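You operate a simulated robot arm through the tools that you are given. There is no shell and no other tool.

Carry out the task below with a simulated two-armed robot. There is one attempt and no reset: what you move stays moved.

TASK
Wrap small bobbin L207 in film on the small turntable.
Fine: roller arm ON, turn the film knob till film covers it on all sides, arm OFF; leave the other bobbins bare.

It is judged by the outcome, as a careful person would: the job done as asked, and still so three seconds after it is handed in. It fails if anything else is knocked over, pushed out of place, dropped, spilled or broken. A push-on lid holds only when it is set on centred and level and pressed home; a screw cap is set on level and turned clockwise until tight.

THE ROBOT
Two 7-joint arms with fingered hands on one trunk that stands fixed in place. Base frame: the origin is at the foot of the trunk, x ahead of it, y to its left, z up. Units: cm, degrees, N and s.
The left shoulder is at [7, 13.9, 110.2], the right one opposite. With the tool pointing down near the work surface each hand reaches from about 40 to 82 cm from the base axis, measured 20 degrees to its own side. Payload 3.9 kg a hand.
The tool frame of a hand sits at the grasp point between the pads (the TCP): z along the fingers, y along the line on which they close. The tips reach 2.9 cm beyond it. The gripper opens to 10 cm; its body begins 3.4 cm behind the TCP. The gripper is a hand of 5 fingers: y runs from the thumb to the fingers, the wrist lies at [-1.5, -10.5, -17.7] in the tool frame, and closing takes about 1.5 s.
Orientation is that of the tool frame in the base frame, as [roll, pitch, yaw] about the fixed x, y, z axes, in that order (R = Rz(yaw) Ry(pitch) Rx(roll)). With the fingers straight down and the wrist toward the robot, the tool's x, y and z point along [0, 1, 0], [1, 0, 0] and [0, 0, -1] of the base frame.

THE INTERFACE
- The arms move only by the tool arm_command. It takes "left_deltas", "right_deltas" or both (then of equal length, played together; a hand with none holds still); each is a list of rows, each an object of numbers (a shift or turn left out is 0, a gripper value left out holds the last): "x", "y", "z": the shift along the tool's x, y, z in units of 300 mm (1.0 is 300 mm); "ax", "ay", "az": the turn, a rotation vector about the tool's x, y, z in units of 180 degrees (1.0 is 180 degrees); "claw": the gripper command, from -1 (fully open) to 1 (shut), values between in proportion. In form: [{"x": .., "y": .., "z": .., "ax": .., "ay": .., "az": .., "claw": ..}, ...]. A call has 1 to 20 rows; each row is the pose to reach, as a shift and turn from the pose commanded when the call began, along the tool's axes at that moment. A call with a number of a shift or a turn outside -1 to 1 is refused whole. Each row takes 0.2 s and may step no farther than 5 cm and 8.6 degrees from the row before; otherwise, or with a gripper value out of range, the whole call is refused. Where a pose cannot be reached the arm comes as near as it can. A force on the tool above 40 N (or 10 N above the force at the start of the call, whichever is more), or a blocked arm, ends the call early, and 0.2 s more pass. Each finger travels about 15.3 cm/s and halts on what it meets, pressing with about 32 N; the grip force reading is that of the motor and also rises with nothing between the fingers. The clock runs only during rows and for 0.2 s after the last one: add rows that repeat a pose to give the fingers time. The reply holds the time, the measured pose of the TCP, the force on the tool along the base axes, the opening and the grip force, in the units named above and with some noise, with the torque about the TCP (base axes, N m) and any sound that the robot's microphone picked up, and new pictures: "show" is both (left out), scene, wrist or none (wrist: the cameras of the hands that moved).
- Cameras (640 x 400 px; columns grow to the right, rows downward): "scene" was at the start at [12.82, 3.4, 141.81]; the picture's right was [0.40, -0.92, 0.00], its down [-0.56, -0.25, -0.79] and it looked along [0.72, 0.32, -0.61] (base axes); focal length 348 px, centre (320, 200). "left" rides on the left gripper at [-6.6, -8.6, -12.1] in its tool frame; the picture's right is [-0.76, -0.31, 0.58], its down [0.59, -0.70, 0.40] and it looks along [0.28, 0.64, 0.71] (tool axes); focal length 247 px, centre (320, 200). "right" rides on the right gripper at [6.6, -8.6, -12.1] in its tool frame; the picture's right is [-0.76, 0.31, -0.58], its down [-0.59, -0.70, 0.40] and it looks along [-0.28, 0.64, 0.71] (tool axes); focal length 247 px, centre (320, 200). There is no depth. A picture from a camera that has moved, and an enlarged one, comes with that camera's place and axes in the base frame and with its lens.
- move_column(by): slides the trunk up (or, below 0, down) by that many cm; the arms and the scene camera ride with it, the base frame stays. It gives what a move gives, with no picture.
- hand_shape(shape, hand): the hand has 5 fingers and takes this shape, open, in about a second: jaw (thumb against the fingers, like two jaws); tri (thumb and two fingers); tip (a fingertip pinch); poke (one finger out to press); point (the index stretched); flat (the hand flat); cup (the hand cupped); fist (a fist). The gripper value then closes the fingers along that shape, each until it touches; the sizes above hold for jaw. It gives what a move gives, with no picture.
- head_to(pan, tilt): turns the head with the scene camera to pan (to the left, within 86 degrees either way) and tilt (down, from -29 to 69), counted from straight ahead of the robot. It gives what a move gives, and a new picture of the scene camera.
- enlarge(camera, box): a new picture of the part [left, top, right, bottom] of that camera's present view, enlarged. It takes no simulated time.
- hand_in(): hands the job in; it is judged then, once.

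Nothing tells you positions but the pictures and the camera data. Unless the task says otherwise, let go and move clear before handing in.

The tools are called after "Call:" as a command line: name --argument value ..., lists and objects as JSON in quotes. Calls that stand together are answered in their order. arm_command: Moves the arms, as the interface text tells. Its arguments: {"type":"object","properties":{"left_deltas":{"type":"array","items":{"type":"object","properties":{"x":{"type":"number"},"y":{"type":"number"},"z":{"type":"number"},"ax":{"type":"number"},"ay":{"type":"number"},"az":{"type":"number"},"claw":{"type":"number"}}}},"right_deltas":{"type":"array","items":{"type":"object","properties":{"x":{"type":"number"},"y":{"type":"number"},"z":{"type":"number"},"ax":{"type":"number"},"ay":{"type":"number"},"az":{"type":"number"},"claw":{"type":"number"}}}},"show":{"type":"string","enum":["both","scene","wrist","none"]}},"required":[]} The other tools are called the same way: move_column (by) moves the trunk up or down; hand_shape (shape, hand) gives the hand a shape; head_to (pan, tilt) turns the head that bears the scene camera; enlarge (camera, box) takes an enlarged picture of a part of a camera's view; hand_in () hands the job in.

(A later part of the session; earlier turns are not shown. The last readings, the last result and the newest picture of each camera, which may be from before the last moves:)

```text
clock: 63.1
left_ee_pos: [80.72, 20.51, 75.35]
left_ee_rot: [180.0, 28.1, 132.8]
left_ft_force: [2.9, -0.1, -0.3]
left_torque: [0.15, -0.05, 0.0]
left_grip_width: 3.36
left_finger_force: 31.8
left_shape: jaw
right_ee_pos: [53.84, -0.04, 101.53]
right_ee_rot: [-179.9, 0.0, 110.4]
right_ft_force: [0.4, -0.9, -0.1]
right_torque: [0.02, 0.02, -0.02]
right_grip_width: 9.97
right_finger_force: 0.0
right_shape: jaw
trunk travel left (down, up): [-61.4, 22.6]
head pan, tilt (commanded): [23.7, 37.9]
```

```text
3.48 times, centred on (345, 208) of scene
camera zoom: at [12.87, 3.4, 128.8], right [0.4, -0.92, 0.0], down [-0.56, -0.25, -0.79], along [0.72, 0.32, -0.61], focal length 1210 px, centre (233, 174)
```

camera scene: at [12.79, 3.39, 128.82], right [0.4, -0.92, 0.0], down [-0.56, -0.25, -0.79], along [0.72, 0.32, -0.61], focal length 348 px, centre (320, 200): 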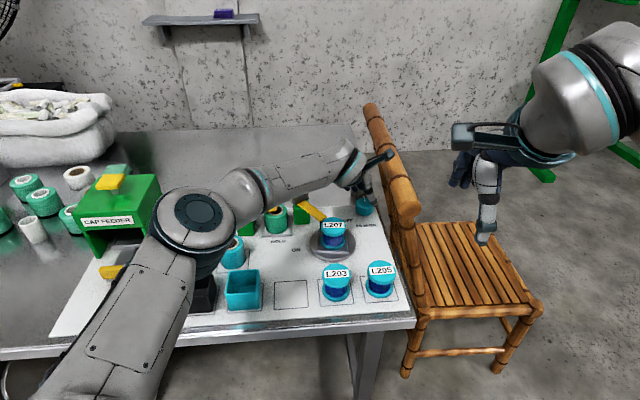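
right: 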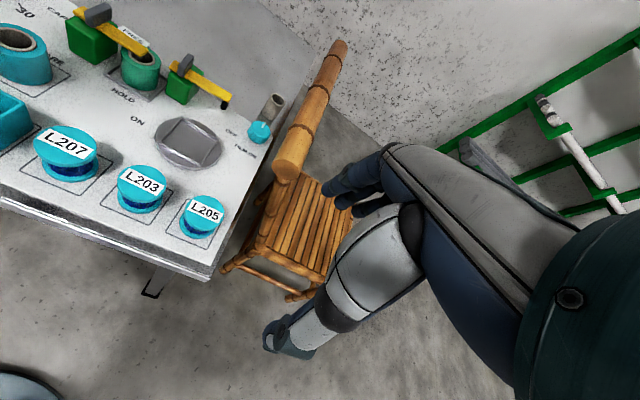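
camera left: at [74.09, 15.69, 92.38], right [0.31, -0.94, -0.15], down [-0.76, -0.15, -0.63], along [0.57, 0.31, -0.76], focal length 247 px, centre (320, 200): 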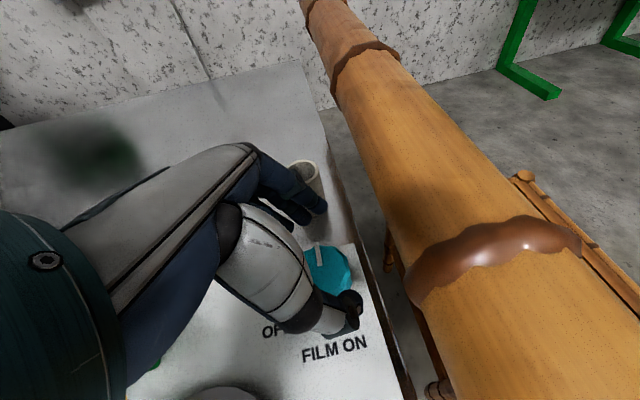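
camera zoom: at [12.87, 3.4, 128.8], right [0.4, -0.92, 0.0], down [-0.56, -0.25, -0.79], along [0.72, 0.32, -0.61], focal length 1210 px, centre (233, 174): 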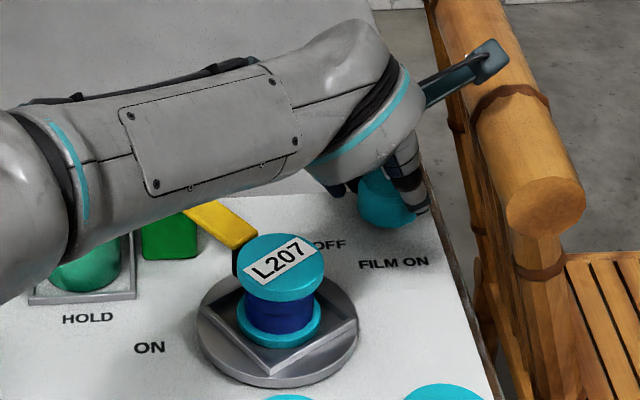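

Gripped at yaw 133° with the turntable undisturbed. Now a clockwise stroke of about 29°.

Call:
arm_command --left_deltas '[{"ax": 0.0108, "az": 0.0203, "y": 0.001}, {"ax": 0.0217, "az": 0.0406, "y": 0.0015, "x": -0.001}, {"ax": 0.0325, "az": 0.0609, "y": 0.002, "x": -0.002}, {"ax": 0.0434, "az": 0.0812, "y": 0.003, "x": -0.002, "z": 0.001}, {"ax": 0.0542, "az": 0.1015, "y": 0.004, "x": -0.003, "z": 0.001}, {"ax": 0.0651, "az": 0.1218, "y": 0.005, "x": -0.003, "z": 0.002}, {"ax": 0.0759, "az": 0.1421, "y": 0.005, "x": -0.004, "z": 0.002}, {"ax": 0.0759, "az": 0.1421, "y": 0.005, "x": -0.004, "z": 0.002}]' --show "none"

Call:
enlarge --camera "scene" --box '[295, 150, 395, 265]'

Call:
enlarge --camera "left" --box '[220, 140, 460, 340]'

Call:
enlarge --camera "right" --box '[140, 80, 240, 160]'

```text
clock: 64.9
left_ee_pos: [81.1, 20.86, 75.37]
left_ee_rot: [-179.9, 28.1, 103.9]
left_ft_force: [-9.4, 2.6, -3.4]
left_torque: [0.13, 0.09, 0.03]
left_grip_width: 3.26
left_finger_force: 32.0
left_shape: jaw
right_ee_pos: [53.8, -0.16, 101.45]
right_ee_rot: [-180.0, 0.0, 110.5]
right_ft_force: [0.4, 0.2, 0.8]
right_torque: [0.03, -0.04, -0.01]
right_grip_width: 9.98
right_finger_force: 0.1
right_shape: jaw
trunk travel left (down, up): [-61.4, 22.6]
head pan, tilt (commanded): [23.7, 37.9]
```

```text
3.48 times, centred on (345, 208) of scene
camera zoom: at [12.73, 3.45, 128.82], right [0.4, -0.92, 0.0], down [-0.56, -0.25, -0.79], along [0.72, 0.32, -0.61], focal length 1210 px, centre (233, 174)
```

zoom: 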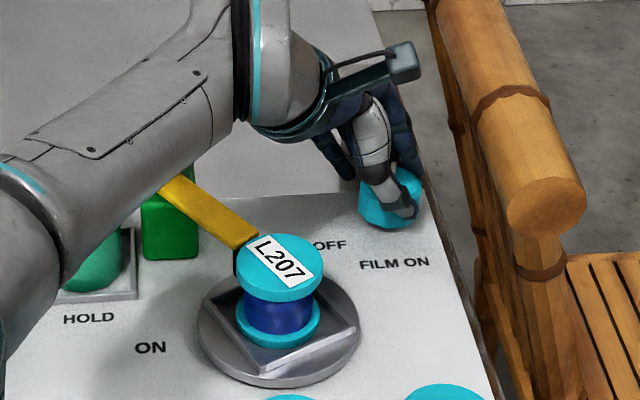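

```text
2.00 times, centred on (340, 240) of left
camera zoom: at [72.84, 18.65, 89.27], right [-0.07, -0.99, -0.15], down [-0.76, 0.15, -0.63], along [0.64, 0.07, -0.76], focal length 494 px, centre (280, 120)
```

zoom: 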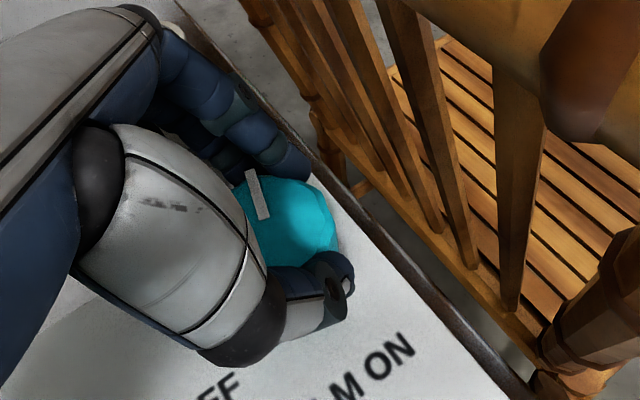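

```text
5.00 times, centred on (190, 120) of right
camera zoom: at [43.33, 3.08, 113.59], right [0.55, -0.6, 0.58], down [-0.45, -0.8, -0.4], along [0.7, -0.04, -0.71], focal length 1235 px, centre (970, 600)
```

zoom: 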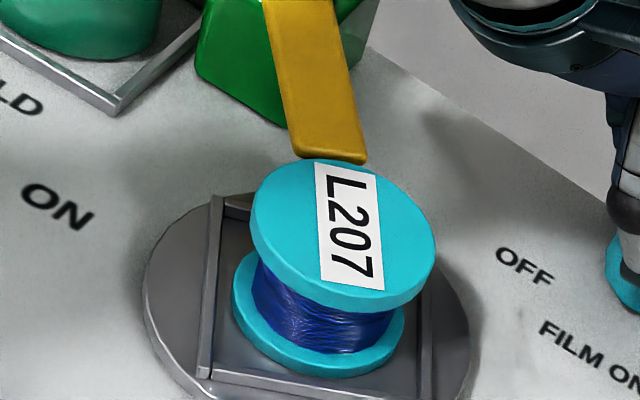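

The stroke turned the bobbin about 90°, a ratio of about 3:1. I'll open, rotate back with the fingers open, and regrip.

Call:
arm_command --left_deltas '[{"claw": 0.1}, {"claw": -0.25}, {"claw": -0.25}, {"ax": -0.0108, "az": -0.0203, "y": -0.0015, "claw": -0.25}, {"ax": -0.0217, "az": -0.0406, "y": -0.003, "x": -0.001}, {"ax": -0.0325, "az": -0.0609, "y": -0.0045, "x": -0.002}, {"ax": -0.0434, "az": -0.0812, "y": -0.006, "x": -0.002, "z": 0.001}, {"ax": -0.0542, "az": -0.1015, "y": -0.0075, "x": -0.003, "z": 0.001}, {"ax": -0.0651, "az": -0.1218, "y": -0.009, "x": -0.003, "z": 0.002}, {"ax": -0.0759, "az": -0.1421, "y": -0.0097, "x": -0.004, "z": 0.002}, {"ax": -0.0759, "az": -0.1421, "y": -0.0097, "x": -0.004, "z": 0.002}, {"ax": -0.0759, "az": -0.1421, "y": -0.0097, "x": -0.004, "z": 0.002, "claw": -0.1}, {"ax": -0.0759, "az": -0.1421, "y": -0.0097, "x": -0.004, "z": 0.002, "claw": 0.1}, {"ax": -0.0759, "az": -0.1421, "y": -0.0097, "x": -0.004, "z": 0.002, "claw": 0.3}, {"ax": -0.0759, "az": -0.1421, "y": -0.0097, "x": -0.004, "z": 0.002, "claw": 0.5}, {"ax": -0.0759, "az": -0.1421, "y": -0.0097, "x": -0.004, "z": 0.002, "claw": 0.5}, {"ax": -0.0759, "az": -0.1421, "y": -0.0097, "x": -0.004, "z": 0.002, "claw": 0.5}]' --show "none"

Call:
enlarge --camera "scene" --box '[295, 150, 395, 265]'

Call:
enlarge --camera "left" --box '[220, 140, 460, 340]'

```text
clock: 68.5
left_ee_pos: [80.85, 20.52, 75.23]
left_ee_rot: [-180.0, 28.0, 132.9]
left_ft_force: [5.9, 3.0, 0.7]
left_torque: [0.22, -0.18, -0.01]
left_grip_width: 3.1
left_finger_force: 31.1
left_shape: jaw
right_ee_pos: [53.74, -0.06, 101.47]
right_ee_rot: [-179.9, 0.0, 110.5]
right_ft_force: [0.6, -0.2, -0.3]
right_torque: [-0.03, -0.01, 0.0]
right_grip_width: 9.98
right_finger_force: 0.1
right_shape: jaw
trunk travel left (down, up): [-61.4, 22.6]
head pan, tilt (commanded): [23.7, 37.9]
```

```text
3.48 times, centred on (345, 208) of scene
camera zoom: at [12.88, 3.43, 128.8], right [0.4, -0.92, 0.0], down [-0.56, -0.25, -0.79], along [0.72, 0.32, -0.62], focal length 1210 px, centre (233, 174)
```

zoom: 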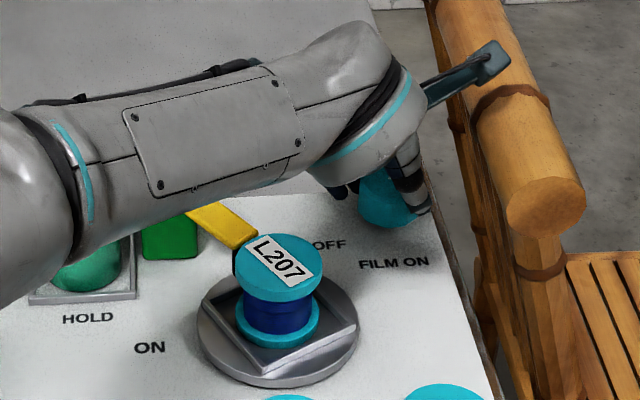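

```text
2.00 times, centred on (340, 240) of left
camera zoom: at [74.73, 14.6, 89.18], right [0.41, -0.9, -0.15], down [-0.74, -0.24, -0.63], along [0.53, 0.37, -0.76], focal length 494 px, centre (280, 120)
```

zoom: 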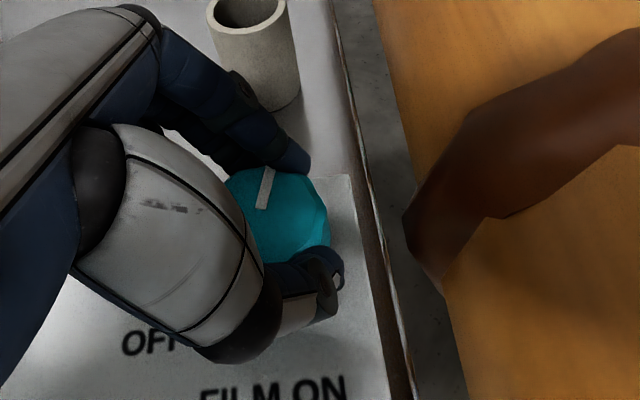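

Regripped with the table unchanged. Second clockwise stroke.

Call:
arm_command --left_deltas '[{"ax": 0.0108, "az": 0.0203, "y": 0.001}, {"ax": 0.0217, "az": 0.0406, "y": 0.0015, "x": -0.001}, {"ax": 0.0325, "az": 0.0609, "y": 0.002, "x": -0.002}, {"ax": 0.0434, "az": 0.0812, "y": 0.003, "x": -0.002, "z": 0.001}, {"ax": 0.0542, "az": 0.1015, "y": 0.004, "x": -0.003, "z": 0.001}, {"ax": 0.0651, "az": 0.1218, "y": 0.005, "x": -0.003, "z": 0.002}, {"ax": 0.0759, "az": 0.1421, "y": 0.005, "x": -0.004, "z": 0.002}, {"ax": 0.0759, "az": 0.1421, "y": 0.005, "x": -0.004, "z": 0.002}]' --show "none"

Call:
enlarge --camera "scene" --box '[295, 190, 375, 265]'

Call:
enlarge --camera "right" --box '[140, 80, 240, 160]'

```text
clock: 70.3
left_ee_pos: [81.05, 20.58, 75.35]
left_ee_rot: [-179.8, 28.2, 103.8]
left_ft_force: [-6.9, 2.2, -5.9]
left_torque: [0.19, 0.14, 0.01]
left_grip_width: 3.1
left_finger_force: 31.9
left_shape: jaw
right_ee_pos: [53.86, -0.03, 101.48]
right_ee_rot: [179.9, -0.1, 110.5]
right_ft_force: [-0.5, 0.2, 0.1]
right_torque: [0.01, 0.0, 0.02]
right_grip_width: 9.99
right_finger_force: 0.0
right_shape: jaw
trunk travel left (down, up): [-61.4, 22.6]
head pan, tilt (commanded): [23.7, 37.9]
```

```text
5.33 times, centred on (335, 228) of scene
camera zoom: at [12.82, 3.47, 128.8], right [0.4, -0.92, 0.0], down [-0.56, -0.25, -0.79], along [0.72, 0.32, -0.61], focal length 1856 px, centre (240, 53)
```

zoom: 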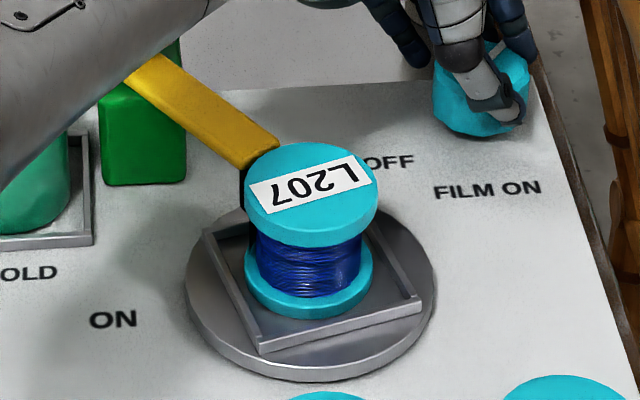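

```text
5.00 times, centred on (190, 120) of right
camera zoom: at [43.41, 3.1, 113.55], right [0.55, -0.6, 0.58], down [-0.45, -0.8, -0.4], along [0.7, -0.04, -0.71], focal length 1235 px, centre (970, 600)
```

zoom: 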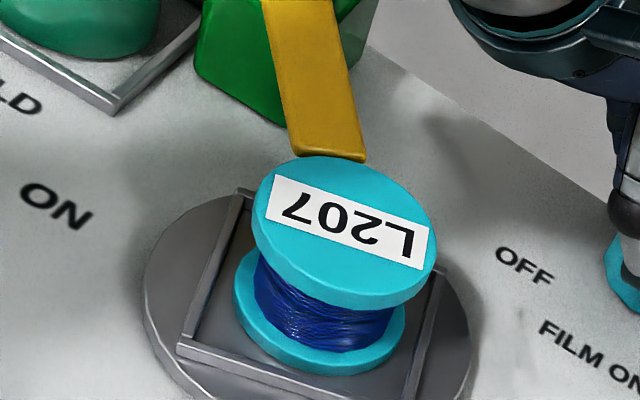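

The bobbin has now turned about 160–200° clockwise in total. I'll zoom closely on the winding to look for film and compare it with the bare L203.

Call:
enlarge --camera "scene" --box '[320, 215, 360, 250]'

Call:
enlarge --camera "scene" --box '[315, 260, 400, 300]'

Call:
enlarge --camera "right" --box '[170, 95, 240, 150]'

```text
11.43 times, centred on (340, 232) of scene
camera zoom: at [12.82, 3.47, 128.8], right [0.4, -0.92, 0.0], down [-0.56, -0.25, -0.79], along [0.72, 0.32, -0.61], focal length 3976 px, centre (91, -171)
```

zoom: 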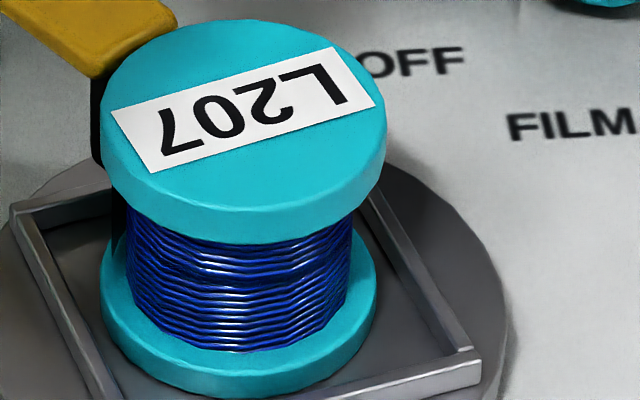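

```text
7.53 times, centred on (358, 280) of scene
camera zoom: at [12.82, 3.47, 128.8], right [0.4, -0.92, 0.0], down [-0.56, -0.25, -0.79], along [0.72, 0.32, -0.61], focal length 2620 px, centre (38, -402)
```

zoom: 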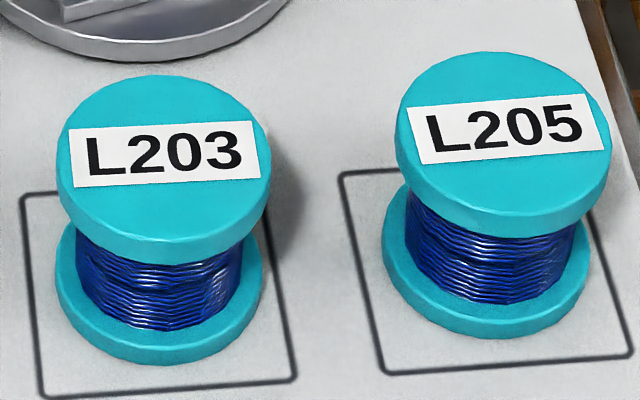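

```text
7.27 times, centred on (205, 122) of right
camera zoom: at [43.41, 3.1, 113.55], right [0.55, -0.6, 0.58], down [-0.45, -0.8, -0.4], along [0.7, -0.04, -0.71], focal length 1796 px, centre (1156, 764)
```

zoom: 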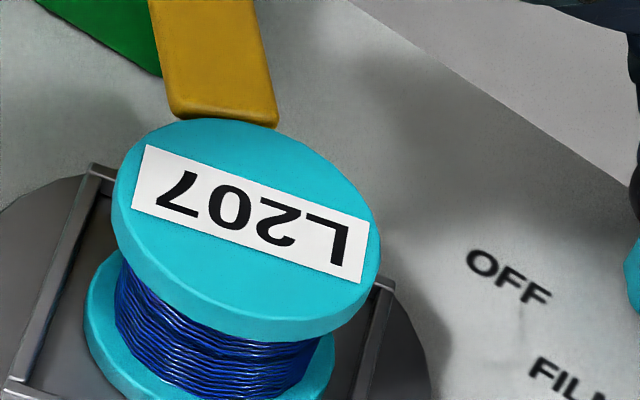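

No film shows yet. It may only appear after more turning, so I'll regrip and continue the clockwise strokes, checking each time.

Call:
arm_command --left_deltas '[{"claw": 0.1}, {"claw": -0.25}, {"claw": -0.25}, {"ax": -0.0108, "az": -0.0203, "y": -0.0015, "claw": -0.25}, {"ax": -0.0217, "az": -0.0406, "y": -0.003, "x": -0.001}, {"ax": -0.0325, "az": -0.0609, "y": -0.0045, "x": -0.002}, {"ax": -0.0434, "az": -0.0812, "y": -0.006, "x": -0.002, "z": 0.001}, {"ax": -0.0542, "az": -0.1015, "y": -0.0065, "x": -0.003, "z": 0.001}, {"ax": -0.0651, "az": -0.1218, "y": -0.007, "x": -0.003, "z": 0.001}, {"ax": -0.0759, "az": -0.1421, "y": -0.0075, "x": -0.002, "z": 0.001}, {"ax": -0.0759, "az": -0.1421, "y": -0.0075, "x": -0.002, "z": 0.001}, {"ax": -0.0759, "az": -0.1421, "y": -0.0075, "x": -0.002, "z": 0.001, "claw": -0.1}, {"ax": -0.0759, "az": -0.1421, "y": -0.0075, "x": -0.002, "z": 0.001, "claw": 0.1}, {"ax": -0.0759, "az": -0.1421, "y": -0.0075, "x": -0.002, "z": 0.001, "claw": 0.3}, {"ax": -0.0759, "az": -0.1421, "y": -0.0075, "x": -0.002, "z": 0.001, "claw": 0.5}, {"ax": -0.0759, "az": -0.1421, "y": -0.0075, "x": -0.002, "z": 0.001, "claw": 0.5}, {"ax": -0.0759, "az": -0.1421, "y": -0.0075, "x": -0.002, "z": 0.001, "claw": 0.5}]' --show "none"

Call:
arm_command --left_deltas '[{"ax": 0.0108, "az": 0.0203, "y": 0.001}, {"ax": 0.0217, "az": 0.0406, "y": 0.0015, "x": -0.001}, {"ax": 0.0325, "az": 0.0609, "y": 0.002, "x": -0.002}, {"ax": 0.0434, "az": 0.0812, "y": 0.003, "x": -0.002, "z": 0.001}, {"ax": 0.0542, "az": 0.1015, "y": 0.004, "x": -0.003, "z": 0.001}, {"ax": 0.0651, "az": 0.1218, "y": 0.005, "x": -0.003, "z": 0.002}, {"ax": 0.0759, "az": 0.1421, "y": 0.005, "x": -0.004, "z": 0.002}, {"ax": 0.0759, "az": 0.1421, "y": 0.005, "x": -0.004, "z": 0.002}]' --show "none"

Call:
enlarge --camera "scene" --box '[310, 200, 370, 255]'

Call:
enlarge --camera "right" --box '[160, 85, 240, 155]'

Call:
enlarge --camera "left" --box '[220, 140, 460, 340]'

```text
clock: 73.9
left_ee_pos: [80.92, 20.42, 75.38]
left_ee_rot: [180.0, 28.1, 132.8]
left_ft_force: [6.4, 3.5, 1.1]
left_torque: [0.21, -0.16, -0.08]
left_grip_width: 3.07
left_finger_force: 31.8
left_shape: jaw
right_ee_pos: [53.85, -0.01, 101.43]
right_ee_rot: [-179.9, 0.0, 110.5]
right_ft_force: [-0.8, -0.2, 0.2]
right_torque: [0.01, 0.0, 0.01]
right_grip_width: 9.98
right_finger_force: 0.1
right_shape: jaw
trunk travel left (down, up): [-61.4, 22.6]
head pan, tilt (commanded): [23.7, 37.9]
```

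```text
clock: 75.7
left_ee_pos: [80.97, 20.43, 75.49]
left_ee_rot: [-179.9, 28.1, 103.9]
left_ft_force: [-7.1, 3.1, -4.7]
left_torque: [0.23, 0.11, 0.02]
left_grip_width: 3.09
left_finger_force: 32.2
left_shape: jaw
right_ee_pos: [53.73, -0.11, 101.33]
right_ee_rot: [-180.0, 0.0, 110.5]
right_ft_force: [0.4, 0.8, 0.3]
right_torque: [0.01, -0.01, 0.0]
right_grip_width: 9.98
right_finger_force: 0.1
right_shape: jaw
trunk travel left (down, up): [-61.4, 22.6]
head pan, tilt (commanded): [23.7, 37.9]
```

```text
7.27 times, centred on (340, 228) of scene
camera zoom: at [12.81, 3.47, 128.8], right [0.4, -0.92, 0.0], down [-0.56, -0.25, -0.79], along [0.72, 0.32, -0.61], focal length 2530 px, centre (174, 0)
```

zoom: 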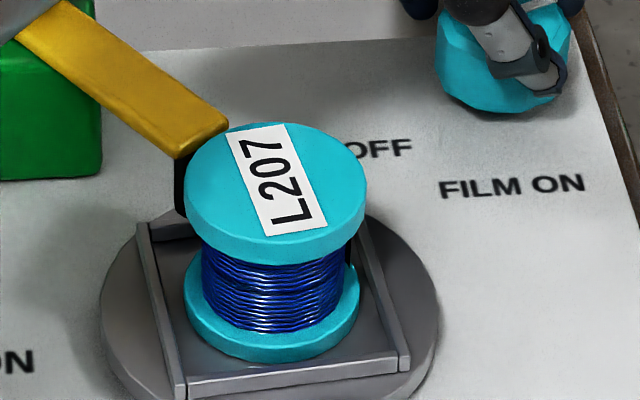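

```text
5.71 times, centred on (200, 120) of right
camera zoom: at [43.4, 3.09, 113.55], right [0.55, -0.6, 0.58], down [-0.45, -0.8, -0.4], along [0.7, -0.04, -0.71], focal length 1411 px, centre (1006, 657)
```

zoom: 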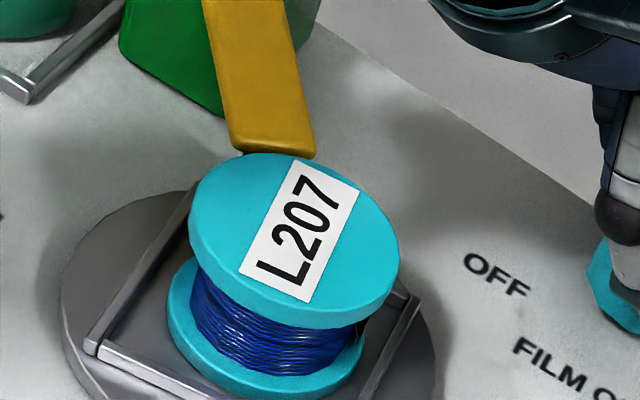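

```text
2.00 times, centred on (340, 240) of left
camera zoom: at [72.77, 18.31, 89.31], right [-0.07, -0.99, -0.15], down [-0.76, 0.15, -0.63], along [0.64, 0.07, -0.76], focal length 494 px, centre (280, 120)
```

zoom: 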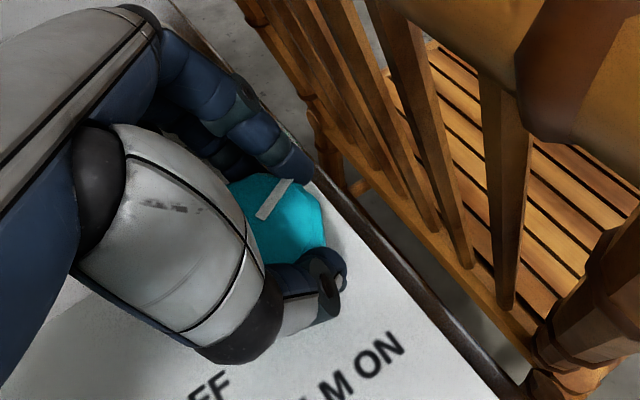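

Nearly 284° of turning and still no film, so something may be missing; perhaps the roller arm isn't fully at ON. I'll release the knob, rise, and look at the roller from above.

Call:
arm_command --left_deltas '[{"claw": 0.1}, {"claw": -0.25}, {"claw": -0.25}, {"ax": -0.0183, "az": -0.0343, "y": -0.003}, {"ax": -0.0366, "az": -0.0686, "y": -0.005}, {"ax": -0.0549, "az": -0.1029, "y": -0.007, "x": -0.02, "z": -0.04}, {"ax": -0.0549, "az": -0.1029, "y": -0.007, "x": -0.06, "z": -0.11}, {"ax": -0.0549, "az": -0.1029, "y": -0.007, "x": -0.12, "z": -0.225}, {"ax": -0.0549, "az": -0.1029, "y": -0.007, "x": -0.18, "z": -0.34}, {"ax": -0.0549, "az": -0.1029, "y": -0.007, "x": -0.24, "z": -0.45}, {"ax": -0.0549, "az": -0.1029, "y": -0.007, "x": -0.24, "z": -0.45}]' --show "none"

Call:
arm_command --left_deltas '[{"y": -0.12}, {"y": -0.25, "x": 0.02}, {"y": -0.37, "x": 0.04}, {"y": -0.5, "x": 0.06}, {"y": -0.5, "x": 0.06}]' --show "both"

```text
clock: 78.1
left_ee_pos: [80.84, 20.46, 90.74]
left_ee_rot: [-179.8, 28.0, 124.8]
left_ft_force: [0.1, 0.1, 0.1]
left_torque: [-0.04, -0.04, 0.02]
left_grip_width: 6.26
left_finger_force: 0.0
left_shape: jaw
right_ee_pos: [53.84, 0.05, 101.5]
right_ee_rot: [-179.8, 0.0, 110.4]
right_ft_force: [-0.2, -0.6, -0.4]
right_torque: [-0.01, -0.04, 0.01]
right_grip_width: 9.98
right_finger_force: 0.0
right_shape: jaw
trunk travel left (down, up): [-61.4, 22.6]
head pan, tilt (commanded): [23.7, 37.9]
```

```text
clock: 79.3
left_ee_pos: [67.75, 13.05, 90.04]
left_ee_rot: [-179.9, 28.1, 125.0]
left_ft_force: [-0.9, -0.6, 0.0]
left_torque: [-0.01, 0.0, 0.02]
left_grip_width: 6.23
left_finger_force: 0.1
left_shape: jaw
right_ee_pos: [53.9, -0.09, 101.49]
right_ee_rot: [-179.9, 0.0, 110.5]
right_ft_force: [-0.1, -0.3, 0.1]
right_torque: [0.0, 0.03, 0.02]
right_grip_width: 9.99
right_finger_force: 0.1
right_shape: jaw
trunk travel left (down, up): [-61.4, 22.6]
head pan, tilt (commanded): [23.7, 37.9]
camera scene: at [12.9, 3.42, 128.8], right [0.4, -0.92, 0.0], down [-0.56, -0.25, -0.79], along [0.72, 0.32, -0.62], focal length 348 px, centre (320, 200)
camera left: at [60.86, 8.09, 103.9], right [0.29, -0.95, -0.15], down [-0.77, -0.13, -0.63], along [0.57, 0.3, -0.76], focal length 247 px, centre (320, 200)
```

scene: 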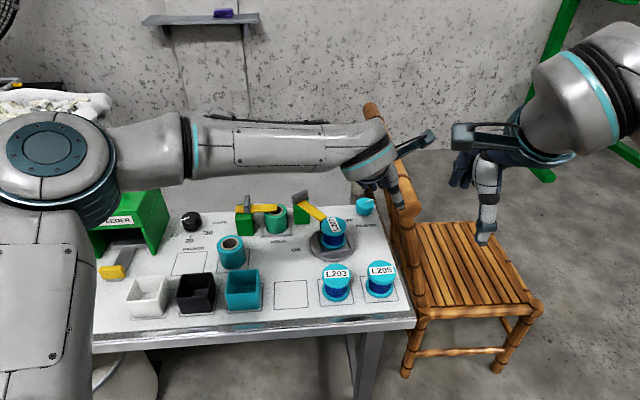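
left: 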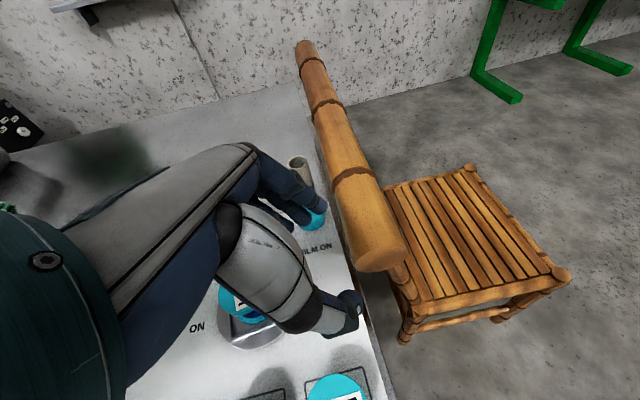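

I'll use the unobstructed scene and right cameras to check the roller's position and the knob pointer.

Call:
enlarge --camera "scene" --box '[290, 185, 360, 245]'

Call:
enlarge --camera "right" --box '[150, 50, 240, 130]'

Call:
enlarge --camera "scene" --box '[340, 180, 400, 230]'

```text
6.67 times, centred on (325, 215) of scene
camera zoom: at [12.9, 3.42, 128.8], right [0.4, -0.92, 0.0], down [-0.56, -0.25, -0.79], along [0.72, 0.32, -0.62], focal length 2319 px, centre (287, 100)
```

zoom: 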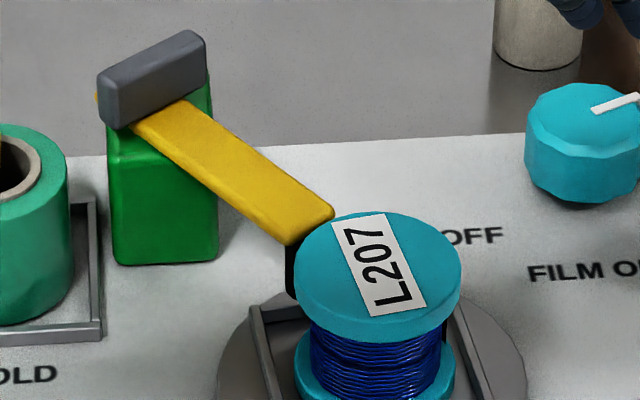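

```text
5.00 times, centred on (195, 90) of right
camera zoom: at [43.47, 3.05, 113.52], right [0.55, -0.6, 0.58], down [-0.45, -0.8, -0.4], along [0.7, -0.04, -0.71], focal length 1235 px, centre (945, 750)
```

zoom: 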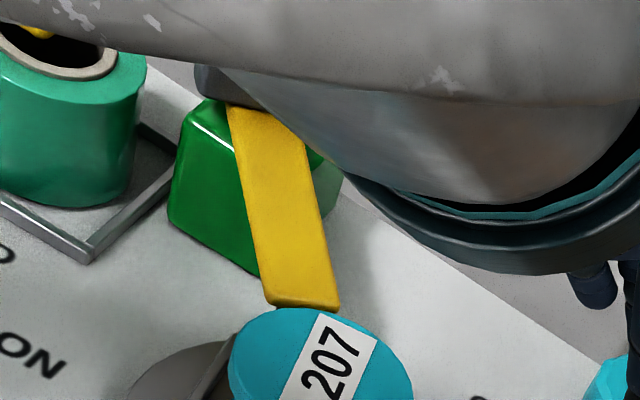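

```text
8.00 times, centred on (370, 205) of scene
camera zoom: at [12.9, 3.42, 128.8], right [0.4, -0.92, 0.0], down [-0.56, -0.25, -0.79], along [0.72, 0.32, -0.62], focal length 2783 px, centre (-80, 160)
```

zoom: 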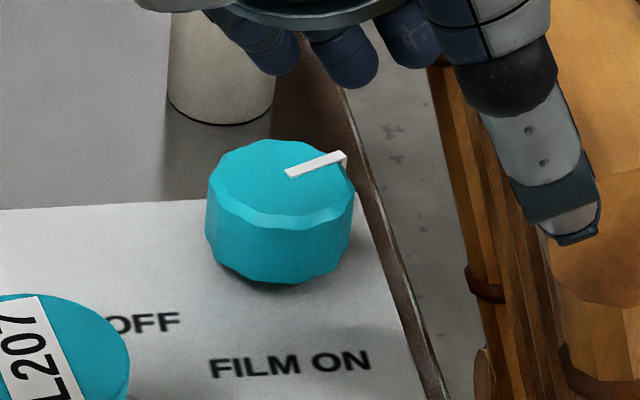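

The knob pointer has turned about 80° clockwise and the bar is still at its ON stop. Since clockwise laid no film, I'll try the counterclockwise direction, starting by going back above the knob.

Call:
arm_command --left_deltas '[{"y": 0.12, "x": -0.02}, {"y": 0.25, "x": -0.03}, {"y": 0.37, "x": -0.045}, {"y": 0.5, "x": -0.06}, {"y": 0.5, "x": -0.06}]' --show "none"

Call:
arm_command --left_deltas '[{"x": 0.06, "z": 0.112}, {"x": 0.12, "z": 0.225}, {"x": 0.155, "z": 0.29}, {"ax": 0.0183, "az": 0.0343, "x": 0.155, "z": 0.29}, {"ax": 0.0366, "az": 0.0686, "x": 0.155, "z": 0.29}, {"ax": 0.0544, "az": 0.1019, "x": 0.155, "z": 0.29}, {"ax": 0.0544, "az": 0.1019, "x": 0.155, "z": 0.29}]' --show "none"

Call:
enlarge --camera "left" --box '[220, 140, 460, 340]'

Call:
enlarge --camera "scene" --box '[300, 150, 400, 250]'

```text
clock: 80.5
left_ee_pos: [80.66, 20.3, 90.92]
left_ee_rot: [-180.0, 28.1, 124.8]
left_ft_force: [-0.8, 0.1, -0.7]
left_torque: [-0.01, 0.03, 0.0]
left_grip_width: 6.23
left_finger_force: 0.0
left_shape: jaw
right_ee_pos: [53.65, -0.14, 101.46]
right_ee_rot: [-180.0, 0.1, 110.5]
right_ft_force: [0.0, 0.1, -0.6]
right_torque: [-0.03, -0.01, 0.01]
right_grip_width: 10.01
right_finger_force: 0.1
right_shape: jaw
trunk travel left (down, up): [-61.4, 22.6]
head pan, tilt (commanded): [23.7, 37.9]
```

```text
clock: 82.1
left_ee_pos: [80.77, 20.28, 80.92]
left_ee_rot: [-180.0, 28.1, 104.0]
left_ft_force: [-1.0, -0.2, 0.2]
left_torque: [-0.04, -0.02, 0.01]
left_grip_width: 6.21
left_finger_force: 0.1
left_shape: jaw
right_ee_pos: [53.83, -0.04, 101.39]
right_ee_rot: [-180.0, 0.0, 110.6]
right_ft_force: [-0.6, -0.1, 0.0]
right_torque: [-0.01, -0.02, 0.01]
right_grip_width: 9.97
right_finger_force: 0.0
right_shape: jaw
trunk travel left (down, up): [-61.4, 22.6]
head pan, tilt (commanded): [23.7, 37.9]
```

```text
2.00 times, centred on (340, 240) of left
camera zoom: at [72.63, 18.12, 94.74], right [-0.07, -0.99, -0.15], down [-0.76, 0.15, -0.63], along [0.64, 0.07, -0.76], focal length 494 px, centre (280, 120)
```

zoom: 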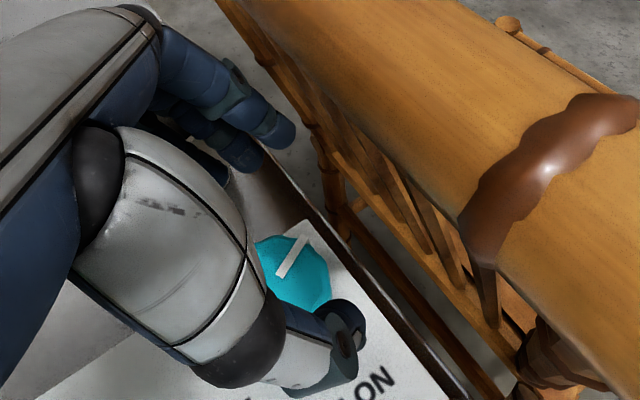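

```text
4.00 times, centred on (350, 200) of scene
camera zoom: at [12.81, 3.39, 128.81], right [0.4, -0.92, 0.0], down [-0.56, -0.25, -0.79], along [0.72, 0.32, -0.61], focal length 1392 px, centre (200, 200)
```

zoom: 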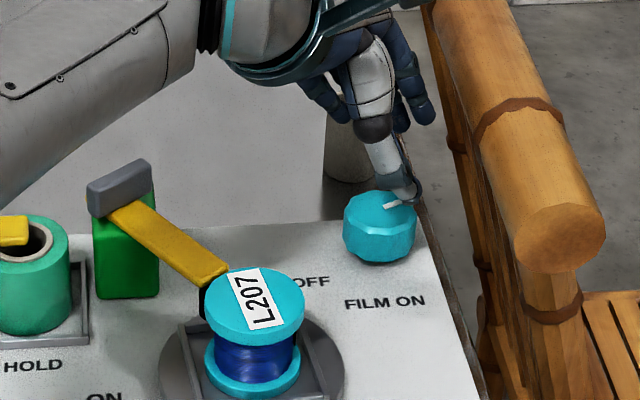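

Lined up over the knob at yaw 104°. I'll lower, grip, and make a counterclockwise stroke.

Call:
arm_command --left_deltas '[{"x": 0.03, "y": 0.0105, "z": 0.05}, {"x": 0.06, "y": 0.0105, "z": 0.1}, {"x": 0.093, "y": 0.0105, "z": 0.158}, {"x": 0.093, "y": 0.0105, "z": 0.158, "claw": -0.1}, {"x": 0.093, "y": 0.0105, "z": 0.158, "claw": 0.1}, {"x": 0.093, "y": 0.0105, "z": 0.158, "claw": 0.3}, {"x": 0.093, "y": 0.0105, "z": 0.158, "claw": 0.5}, {"x": 0.093, "y": 0.0105, "z": 0.158, "claw": 0.5}, {"x": 0.093, "y": 0.0105, "z": 0.158, "claw": 0.5}]' --show "none"

Call:
arm_command --left_deltas '[{"ax": -0.0108, "az": -0.0203}, {"ax": -0.0217, "az": -0.0406, "y": -0.001}, {"ax": -0.0325, "az": -0.0609, "y": -0.002}, {"ax": -0.0434, "az": -0.0812, "y": -0.003}, {"ax": -0.0542, "az": -0.1015, "y": -0.005, "x": -0.001}, {"ax": -0.0651, "az": -0.1218, "y": -0.006, "x": -0.001}, {"ax": -0.0759, "az": -0.1421, "y": -0.007, "x": -0.002}, {"ax": -0.0759, "az": -0.1421, "y": -0.007, "x": -0.002}]' --show "none"

Call:
enlarge --camera "scene" --box '[310, 200, 370, 255]'

Call:
enlarge --camera "right" --box '[160, 85, 240, 155]'

```text
clock: 84.1
left_ee_pos: [81.21, 20.54, 75.3]
left_ee_rot: [-179.8, 28.0, 104.0]
left_ft_force: [0.2, -2.6, -2.0]
left_torque: [0.08, -0.11, -0.03]
left_grip_width: 3.23
left_finger_force: 32.2
left_shape: jaw
right_ee_pos: [53.92, -0.11, 101.46]
right_ee_rot: [-179.9, -0.2, 110.5]
right_ft_force: [-0.6, 0.8, 0.6]
right_torque: [0.0, -0.05, 0.04]
right_grip_width: 9.96
right_finger_force: 0.1
right_shape: jaw
trunk travel left (down, up): [-61.4, 22.6]
head pan, tilt (commanded): [23.7, 37.9]
```

```text
clock: 85.9
left_ee_pos: [81.05, 20.56, 75.35]
left_ee_rot: [180.0, 28.2, 133.1]
left_ft_force: [13.1, 1.4, 1.2]
left_torque: [0.29, -0.31, -0.04]
left_grip_width: 3.12
left_finger_force: 31.8
left_shape: jaw
right_ee_pos: [53.91, -0.17, 101.43]
right_ee_rot: [-179.8, -0.1, 110.5]
right_ft_force: [0.4, 0.7, 0.7]
right_torque: [-0.01, -0.01, 0.01]
right_grip_width: 9.98
right_finger_force: 0.1
right_shape: jaw
trunk travel left (down, up): [-61.4, 22.6]
head pan, tilt (commanded): [23.7, 37.9]
```

```text
7.27 times, centred on (340, 228) of scene
camera zoom: at [13.0, 3.41, 128.79], right [0.4, -0.92, 0.0], down [-0.56, -0.25, -0.79], along [0.72, 0.32, -0.62], focal length 2530 px, centre (174, 0)
```

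zoom: 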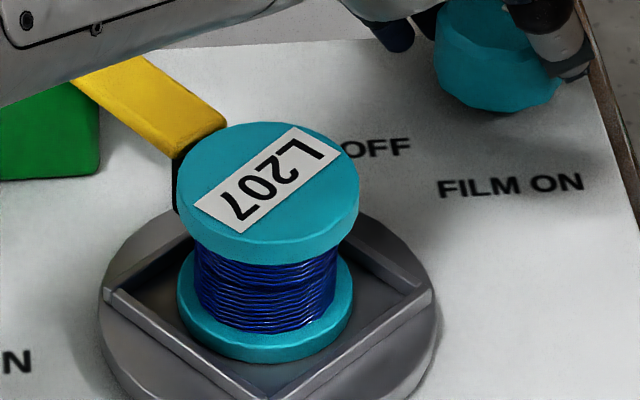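

```text
5.71 times, centred on (200, 120) of right
camera zoom: at [43.56, 3.04, 113.49], right [0.55, -0.6, 0.58], down [-0.45, -0.8, -0.4], along [0.7, -0.04, -0.71], focal length 1411 px, centre (1006, 657)
```

zoom: 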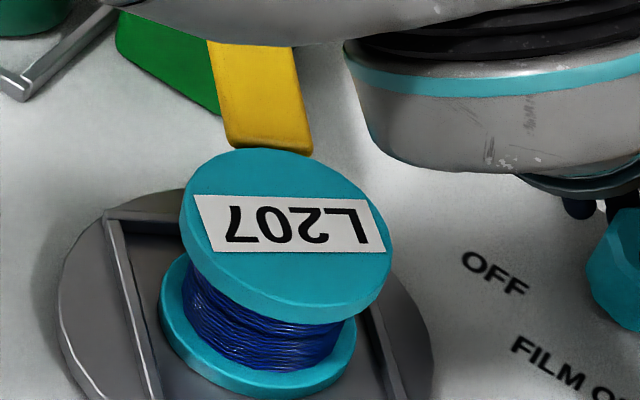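

Counterclockwise also laid no film, so the arm probably isn't registering as ON. I'll release the knob and inspect the roller closely with the wrist camera.

Call:
arm_command --left_deltas '[{"claw": 0.1}, {"claw": -0.25}, {"claw": -0.25}, {"x": -0.03, "z": -0.056}, {"x": -0.08, "z": -0.15}, {"x": -0.14, "z": -0.26}, {"x": -0.2, "z": -0.375}, {"x": -0.22, "z": -0.41}, {"x": -0.22, "z": -0.41}]' --show "none"

Call:
arm_command --left_deltas '[{"ay": 0.04, "y": -0.06}, {"ay": 0.08, "y": -0.15, "x": 0.05}, {"ay": 0.12, "y": -0.25, "x": 0.12}, {"ay": 0.156, "y": -0.33, "x": 0.2}, {"ay": 0.156, "y": -0.35, "x": 0.3}, {"ay": 0.156, "y": -0.35, "x": 0.36}, {"ay": 0.156, "y": -0.35, "x": 0.36}]' --show "both"

```text
clock: 87.9
left_ee_pos: [80.8, 20.48, 89.3]
left_ee_rot: [180.0, 28.1, 133.0]
left_ft_force: [-0.7, -0.5, -0.3]
left_torque: [-0.03, 0.0, 0.01]
left_grip_width: 6.24
left_finger_force: 0.0
left_shape: jaw
right_ee_pos: [53.84, -0.08, 101.46]
right_ee_rot: [-180.0, 0.1, 110.6]
right_ft_force: [0.6, -0.9, -0.7]
right_torque: [0.02, 0.01, -0.03]
right_grip_width: 9.99
right_finger_force: 0.0
right_shape: jaw
trunk travel left (down, up): [-61.4, 22.6]
head pan, tilt (commanded): [23.7, 37.9]
```

```text
clock: 89.5
left_ee_pos: [66.61, 20.41, 84.21]
left_ee_rot: [180.0, 0.0, 133.0]
left_ft_force: [0.2, 0.2, 0.2]
left_torque: [-0.03, -0.02, -0.01]
left_grip_width: 6.2
left_finger_force: 0.0
left_shape: jaw
right_ee_pos: [53.7, -0.1, 101.49]
right_ee_rot: [-180.0, 0.0, 110.3]
right_ft_force: [0.2, 0.7, 0.3]
right_torque: [-0.02, 0.04, -0.01]
right_grip_width: 9.99
right_finger_force: 0.1
right_shape: jaw
trunk travel left (down, up): [-61.4, 22.6]
head pan, tilt (commanded): [23.7, 37.9]
camera scene: at [12.82, 3.41, 128.81], right [0.4, -0.92, 0.0], down [-0.56, -0.25, -0.79], along [0.72, 0.32, -0.61], focal length 348 px, centre (320, 200)
camera left: at [64.96, 9.71, 96.47], right [0.29, -0.76, -0.58], down [-0.92, -0.05, -0.4], along [0.28, 0.65, -0.71], focal length 247 px, centre (320, 200)
```

scene: 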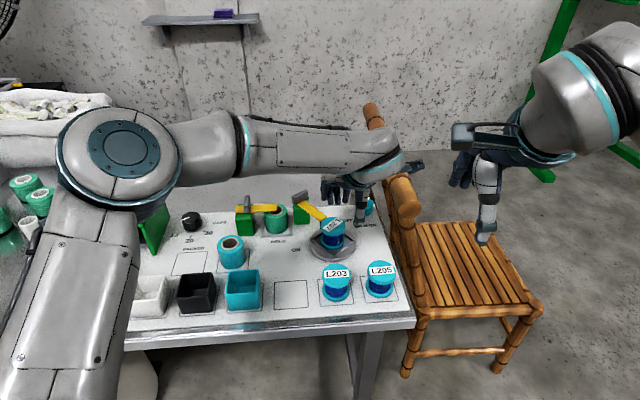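
left: 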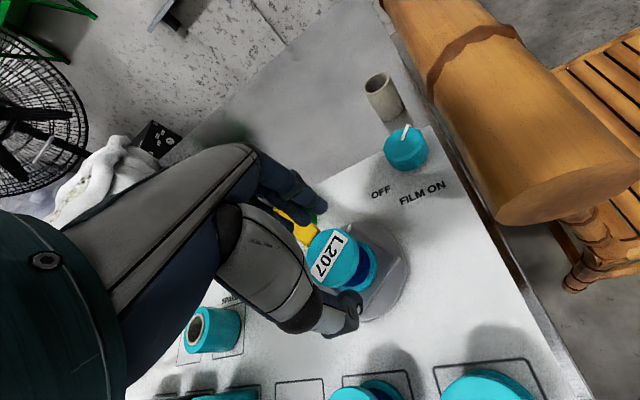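

The hand is over the bobbin but blocks its own view. I'll rise and shift left so the roller shows in the clear part of the picture.

Call:
arm_command --left_deltas '[{"z": -0.13}, {"z": -0.26}, {"x": 0.09, "y": 0.04, "z": -0.26}, {"x": 0.18, "y": 0.08, "z": -0.26}, {"x": 0.269, "y": 0.12, "z": -0.26}, {"x": 0.269, "y": 0.132, "z": -0.26}]' --show "wrist"

Call:
enlarge --camera "left" --box '[320, 160, 560, 360]'

```text
clock: 90.9
left_ee_pos: [64.41, 28.88, 92.01]
left_ee_rot: [179.9, 0.0, 132.9]
left_ft_force: [0.0, 0.0, -0.7]
left_torque: [0.03, 0.01, 0.0]
left_grip_width: 6.23
left_finger_force: 0.1
left_shape: jaw
right_ee_pos: [53.86, -0.1, 101.41]
right_ee_rot: [180.0, -0.1, 110.4]
right_ft_force: [-0.6, -0.5, 0.1]
right_torque: [0.01, 0.0, -0.02]
right_grip_width: 10.0
right_finger_force: 0.1
right_shape: jaw
trunk travel left (down, up): [-61.4, 22.6]
head pan, tilt (commanded): [23.7, 37.9]
camera left: at [62.75, 18.21, 104.22], right [0.29, -0.76, -0.58], down [-0.92, -0.05, -0.4], along [0.28, 0.65, -0.71], focal length 247 px, centre (320, 200)
```

left: 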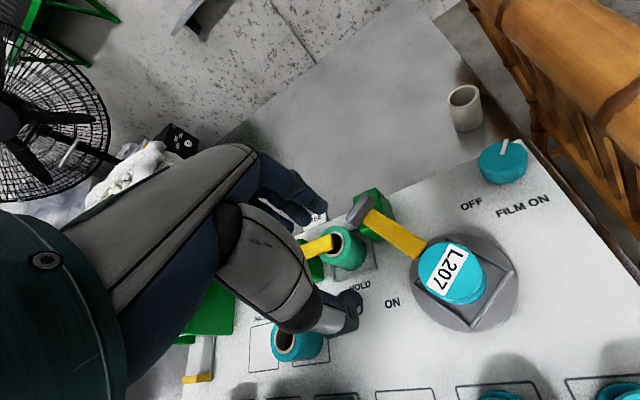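

```text
2.00 times, centred on (440, 260) of left
camera zoom: at [62.75, 18.21, 104.22], right [0.29, -0.76, -0.58], down [-0.92, -0.05, -0.4], along [0.28, 0.65, -0.71], focal length 494 px, centre (80, 80)
```

zoom: 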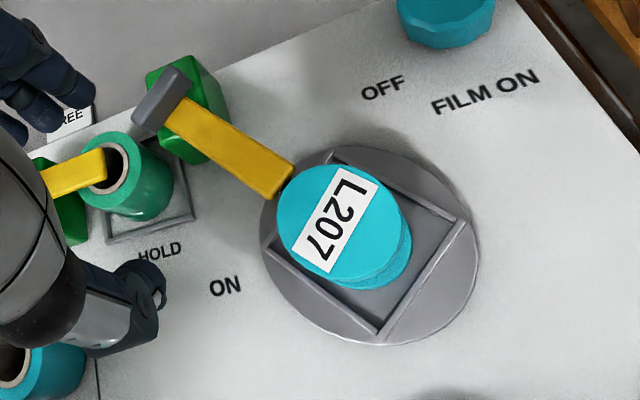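

This top-down view shows the bar pointing straight at the bobbin, and it reached that stop without moving the bobbin, so it should be ON. The film may only show after a full turn, so I'll go back to the knob and continue clockwise past 360°.

Call:
arm_command --left_deltas '[{"ay": -0.04, "z": -0.03}, {"ay": -0.08, "z": -0.06}, {"ay": -0.12, "z": -0.067}, {"ay": -0.156, "z": -0.067}, {"ay": -0.156, "z": -0.067}]' --show "none"

Call:
arm_command --left_deltas '[{"x": -0.07, "y": 0.042, "z": 0.09}, {"x": -0.14, "y": 0.084, "z": 0.18}, {"x": -0.21, "y": 0.127, "z": 0.29}, {"x": -0.28, "y": 0.17, "z": 0.4}, {"x": -0.352, "y": 0.212, "z": 0.5}, {"x": -0.352, "y": 0.212, "z": 0.5}]' --show "both"

```text
clock: 92.1
left_ee_pos: [64.02, 28.88, 94.1]
left_ee_rot: [-180.0, 28.3, 133.0]
left_ft_force: [-0.7, 0.2, 0.7]
left_torque: [-0.03, -0.02, -0.04]
left_grip_width: 6.22
left_finger_force: 0.0
left_shape: jaw
right_ee_pos: [53.74, -0.16, 101.44]
right_ee_rot: [180.0, -0.1, 110.4]
right_ft_force: [0.4, -0.2, 0.1]
right_torque: [0.0, 0.01, 0.02]
right_grip_width: 9.97
right_finger_force: 0.0
right_shape: jaw
trunk travel left (down, up): [-61.4, 22.6]
head pan, tilt (commanded): [23.7, 37.9]
```

```text
clock: 93.5
left_ee_pos: [79.67, 21.34, 85.98]
left_ee_rot: [-179.9, 28.1, 133.0]
left_ft_force: [0.9, -0.1, -1.6]
left_torque: [0.0, -0.02, 0.01]
left_grip_width: 6.21
left_finger_force: 0.1
left_shape: jaw
right_ee_pos: [53.63, -0.13, 101.61]
right_ee_rot: [-179.9, -0.1, 110.5]
right_ft_force: [-0.4, 0.0, -0.1]
right_torque: [0.03, 0.0, 0.02]
right_grip_width: 9.99
right_finger_force: 0.0
right_shape: jaw
trunk travel left (down, up): [-61.4, 22.6]
head pan, tilt (commanded): [23.7, 37.9]
camera scene: at [12.72, 3.45, 128.82], right [0.4, -0.92, 0.0], down [-0.56, -0.25, -0.79], along [0.72, 0.32, -0.61], focal length 348 px, centre (320, 200)
camera left: at [73.57, 15.37, 99.89], right [0.42, -0.9, -0.15], down [-0.74, -0.24, -0.63], along [0.53, 0.37, -0.76], focal length 247 px, centre (320, 200)
```

scene: 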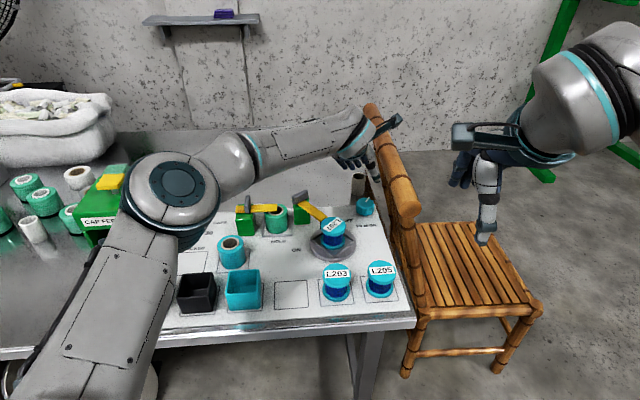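
left: 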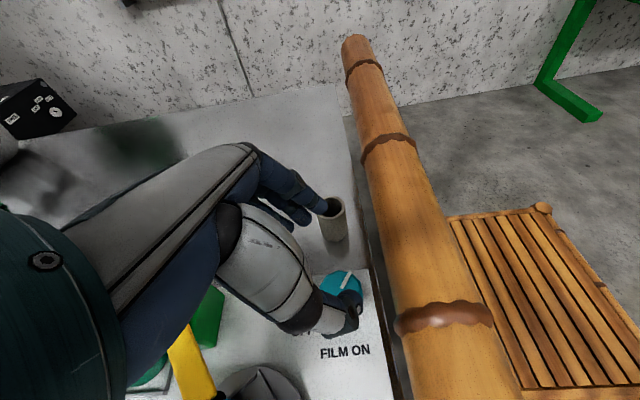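

I'll shift over the knob, lower and grip at yaw 133°.

Call:
arm_command --left_deltas '[{"x": -0.039, "y": 0.0134, "z": 0.021}, {"x": 0.016, "y": 0.0134, "z": 0.124}, {"x": 0.071, "y": 0.0134, "z": 0.227}, {"x": 0.127, "y": 0.0134, "z": 0.333}, {"x": 0.127, "y": 0.0134, "z": 0.333}, {"x": 0.127, "y": 0.0134, "z": 0.333, "claw": -0.1}, {"x": 0.127, "y": 0.0134, "z": 0.333, "claw": 0.1}, {"x": 0.127, "y": 0.0134, "z": 0.333, "claw": 0.3}, {"x": 0.127, "y": 0.0134, "z": 0.333, "claw": 0.5}, {"x": 0.127, "y": 0.0134, "z": 0.333, "claw": 0.5}, {"x": 0.127, "y": 0.0134, "z": 0.333, "claw": 0.5}]' --show "none"

Call:
enlarge --camera "left" --box '[220, 140, 460, 340]'

Call:
enlarge --camera "scene" --box '[295, 150, 395, 265]'

```text
clock: 95.9
left_ee_pos: [81.29, 20.8, 75.09]
left_ee_rot: [-179.9, 28.0, 133.0]
left_ft_force: [2.5, -3.0, -2.8]
left_torque: [0.08, -0.02, 0.0]
left_grip_width: 3.28
left_finger_force: 31.9
left_shape: jaw
right_ee_pos: [53.8, -0.1, 101.41]
right_ee_rot: [-179.9, -0.1, 110.4]
right_ft_force: [-0.2, -0.9, -0.3]
right_torque: [0.01, 0.04, -0.01]
right_grip_width: 9.99
right_finger_force: 0.0
right_shape: jaw
trunk travel left (down, up): [-61.4, 22.6]
head pan, tilt (commanded): [23.7, 37.9]
```

```text
2.00 times, centred on (340, 240) of left
camera zoom: at [75.09, 14.91, 89.06], right [0.42, -0.9, -0.15], down [-0.74, -0.24, -0.63], along [0.53, 0.38, -0.76], focal length 494 px, centre (280, 120)
```

zoom: 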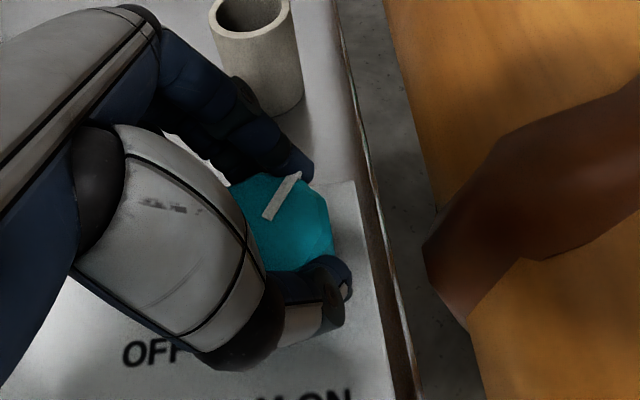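

```text
3.48 times, centred on (345, 208) of scene
camera zoom: at [12.9, 3.37, 128.8], right [0.4, -0.92, 0.0], down [-0.56, -0.25, -0.79], along [0.72, 0.32, -0.61], focal length 1210 px, centre (233, 174)
```

zoom: 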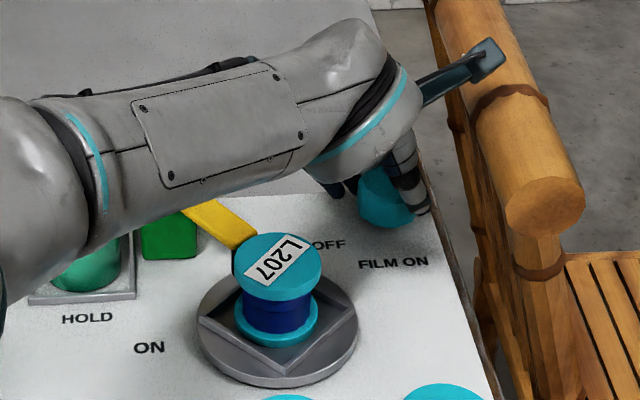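

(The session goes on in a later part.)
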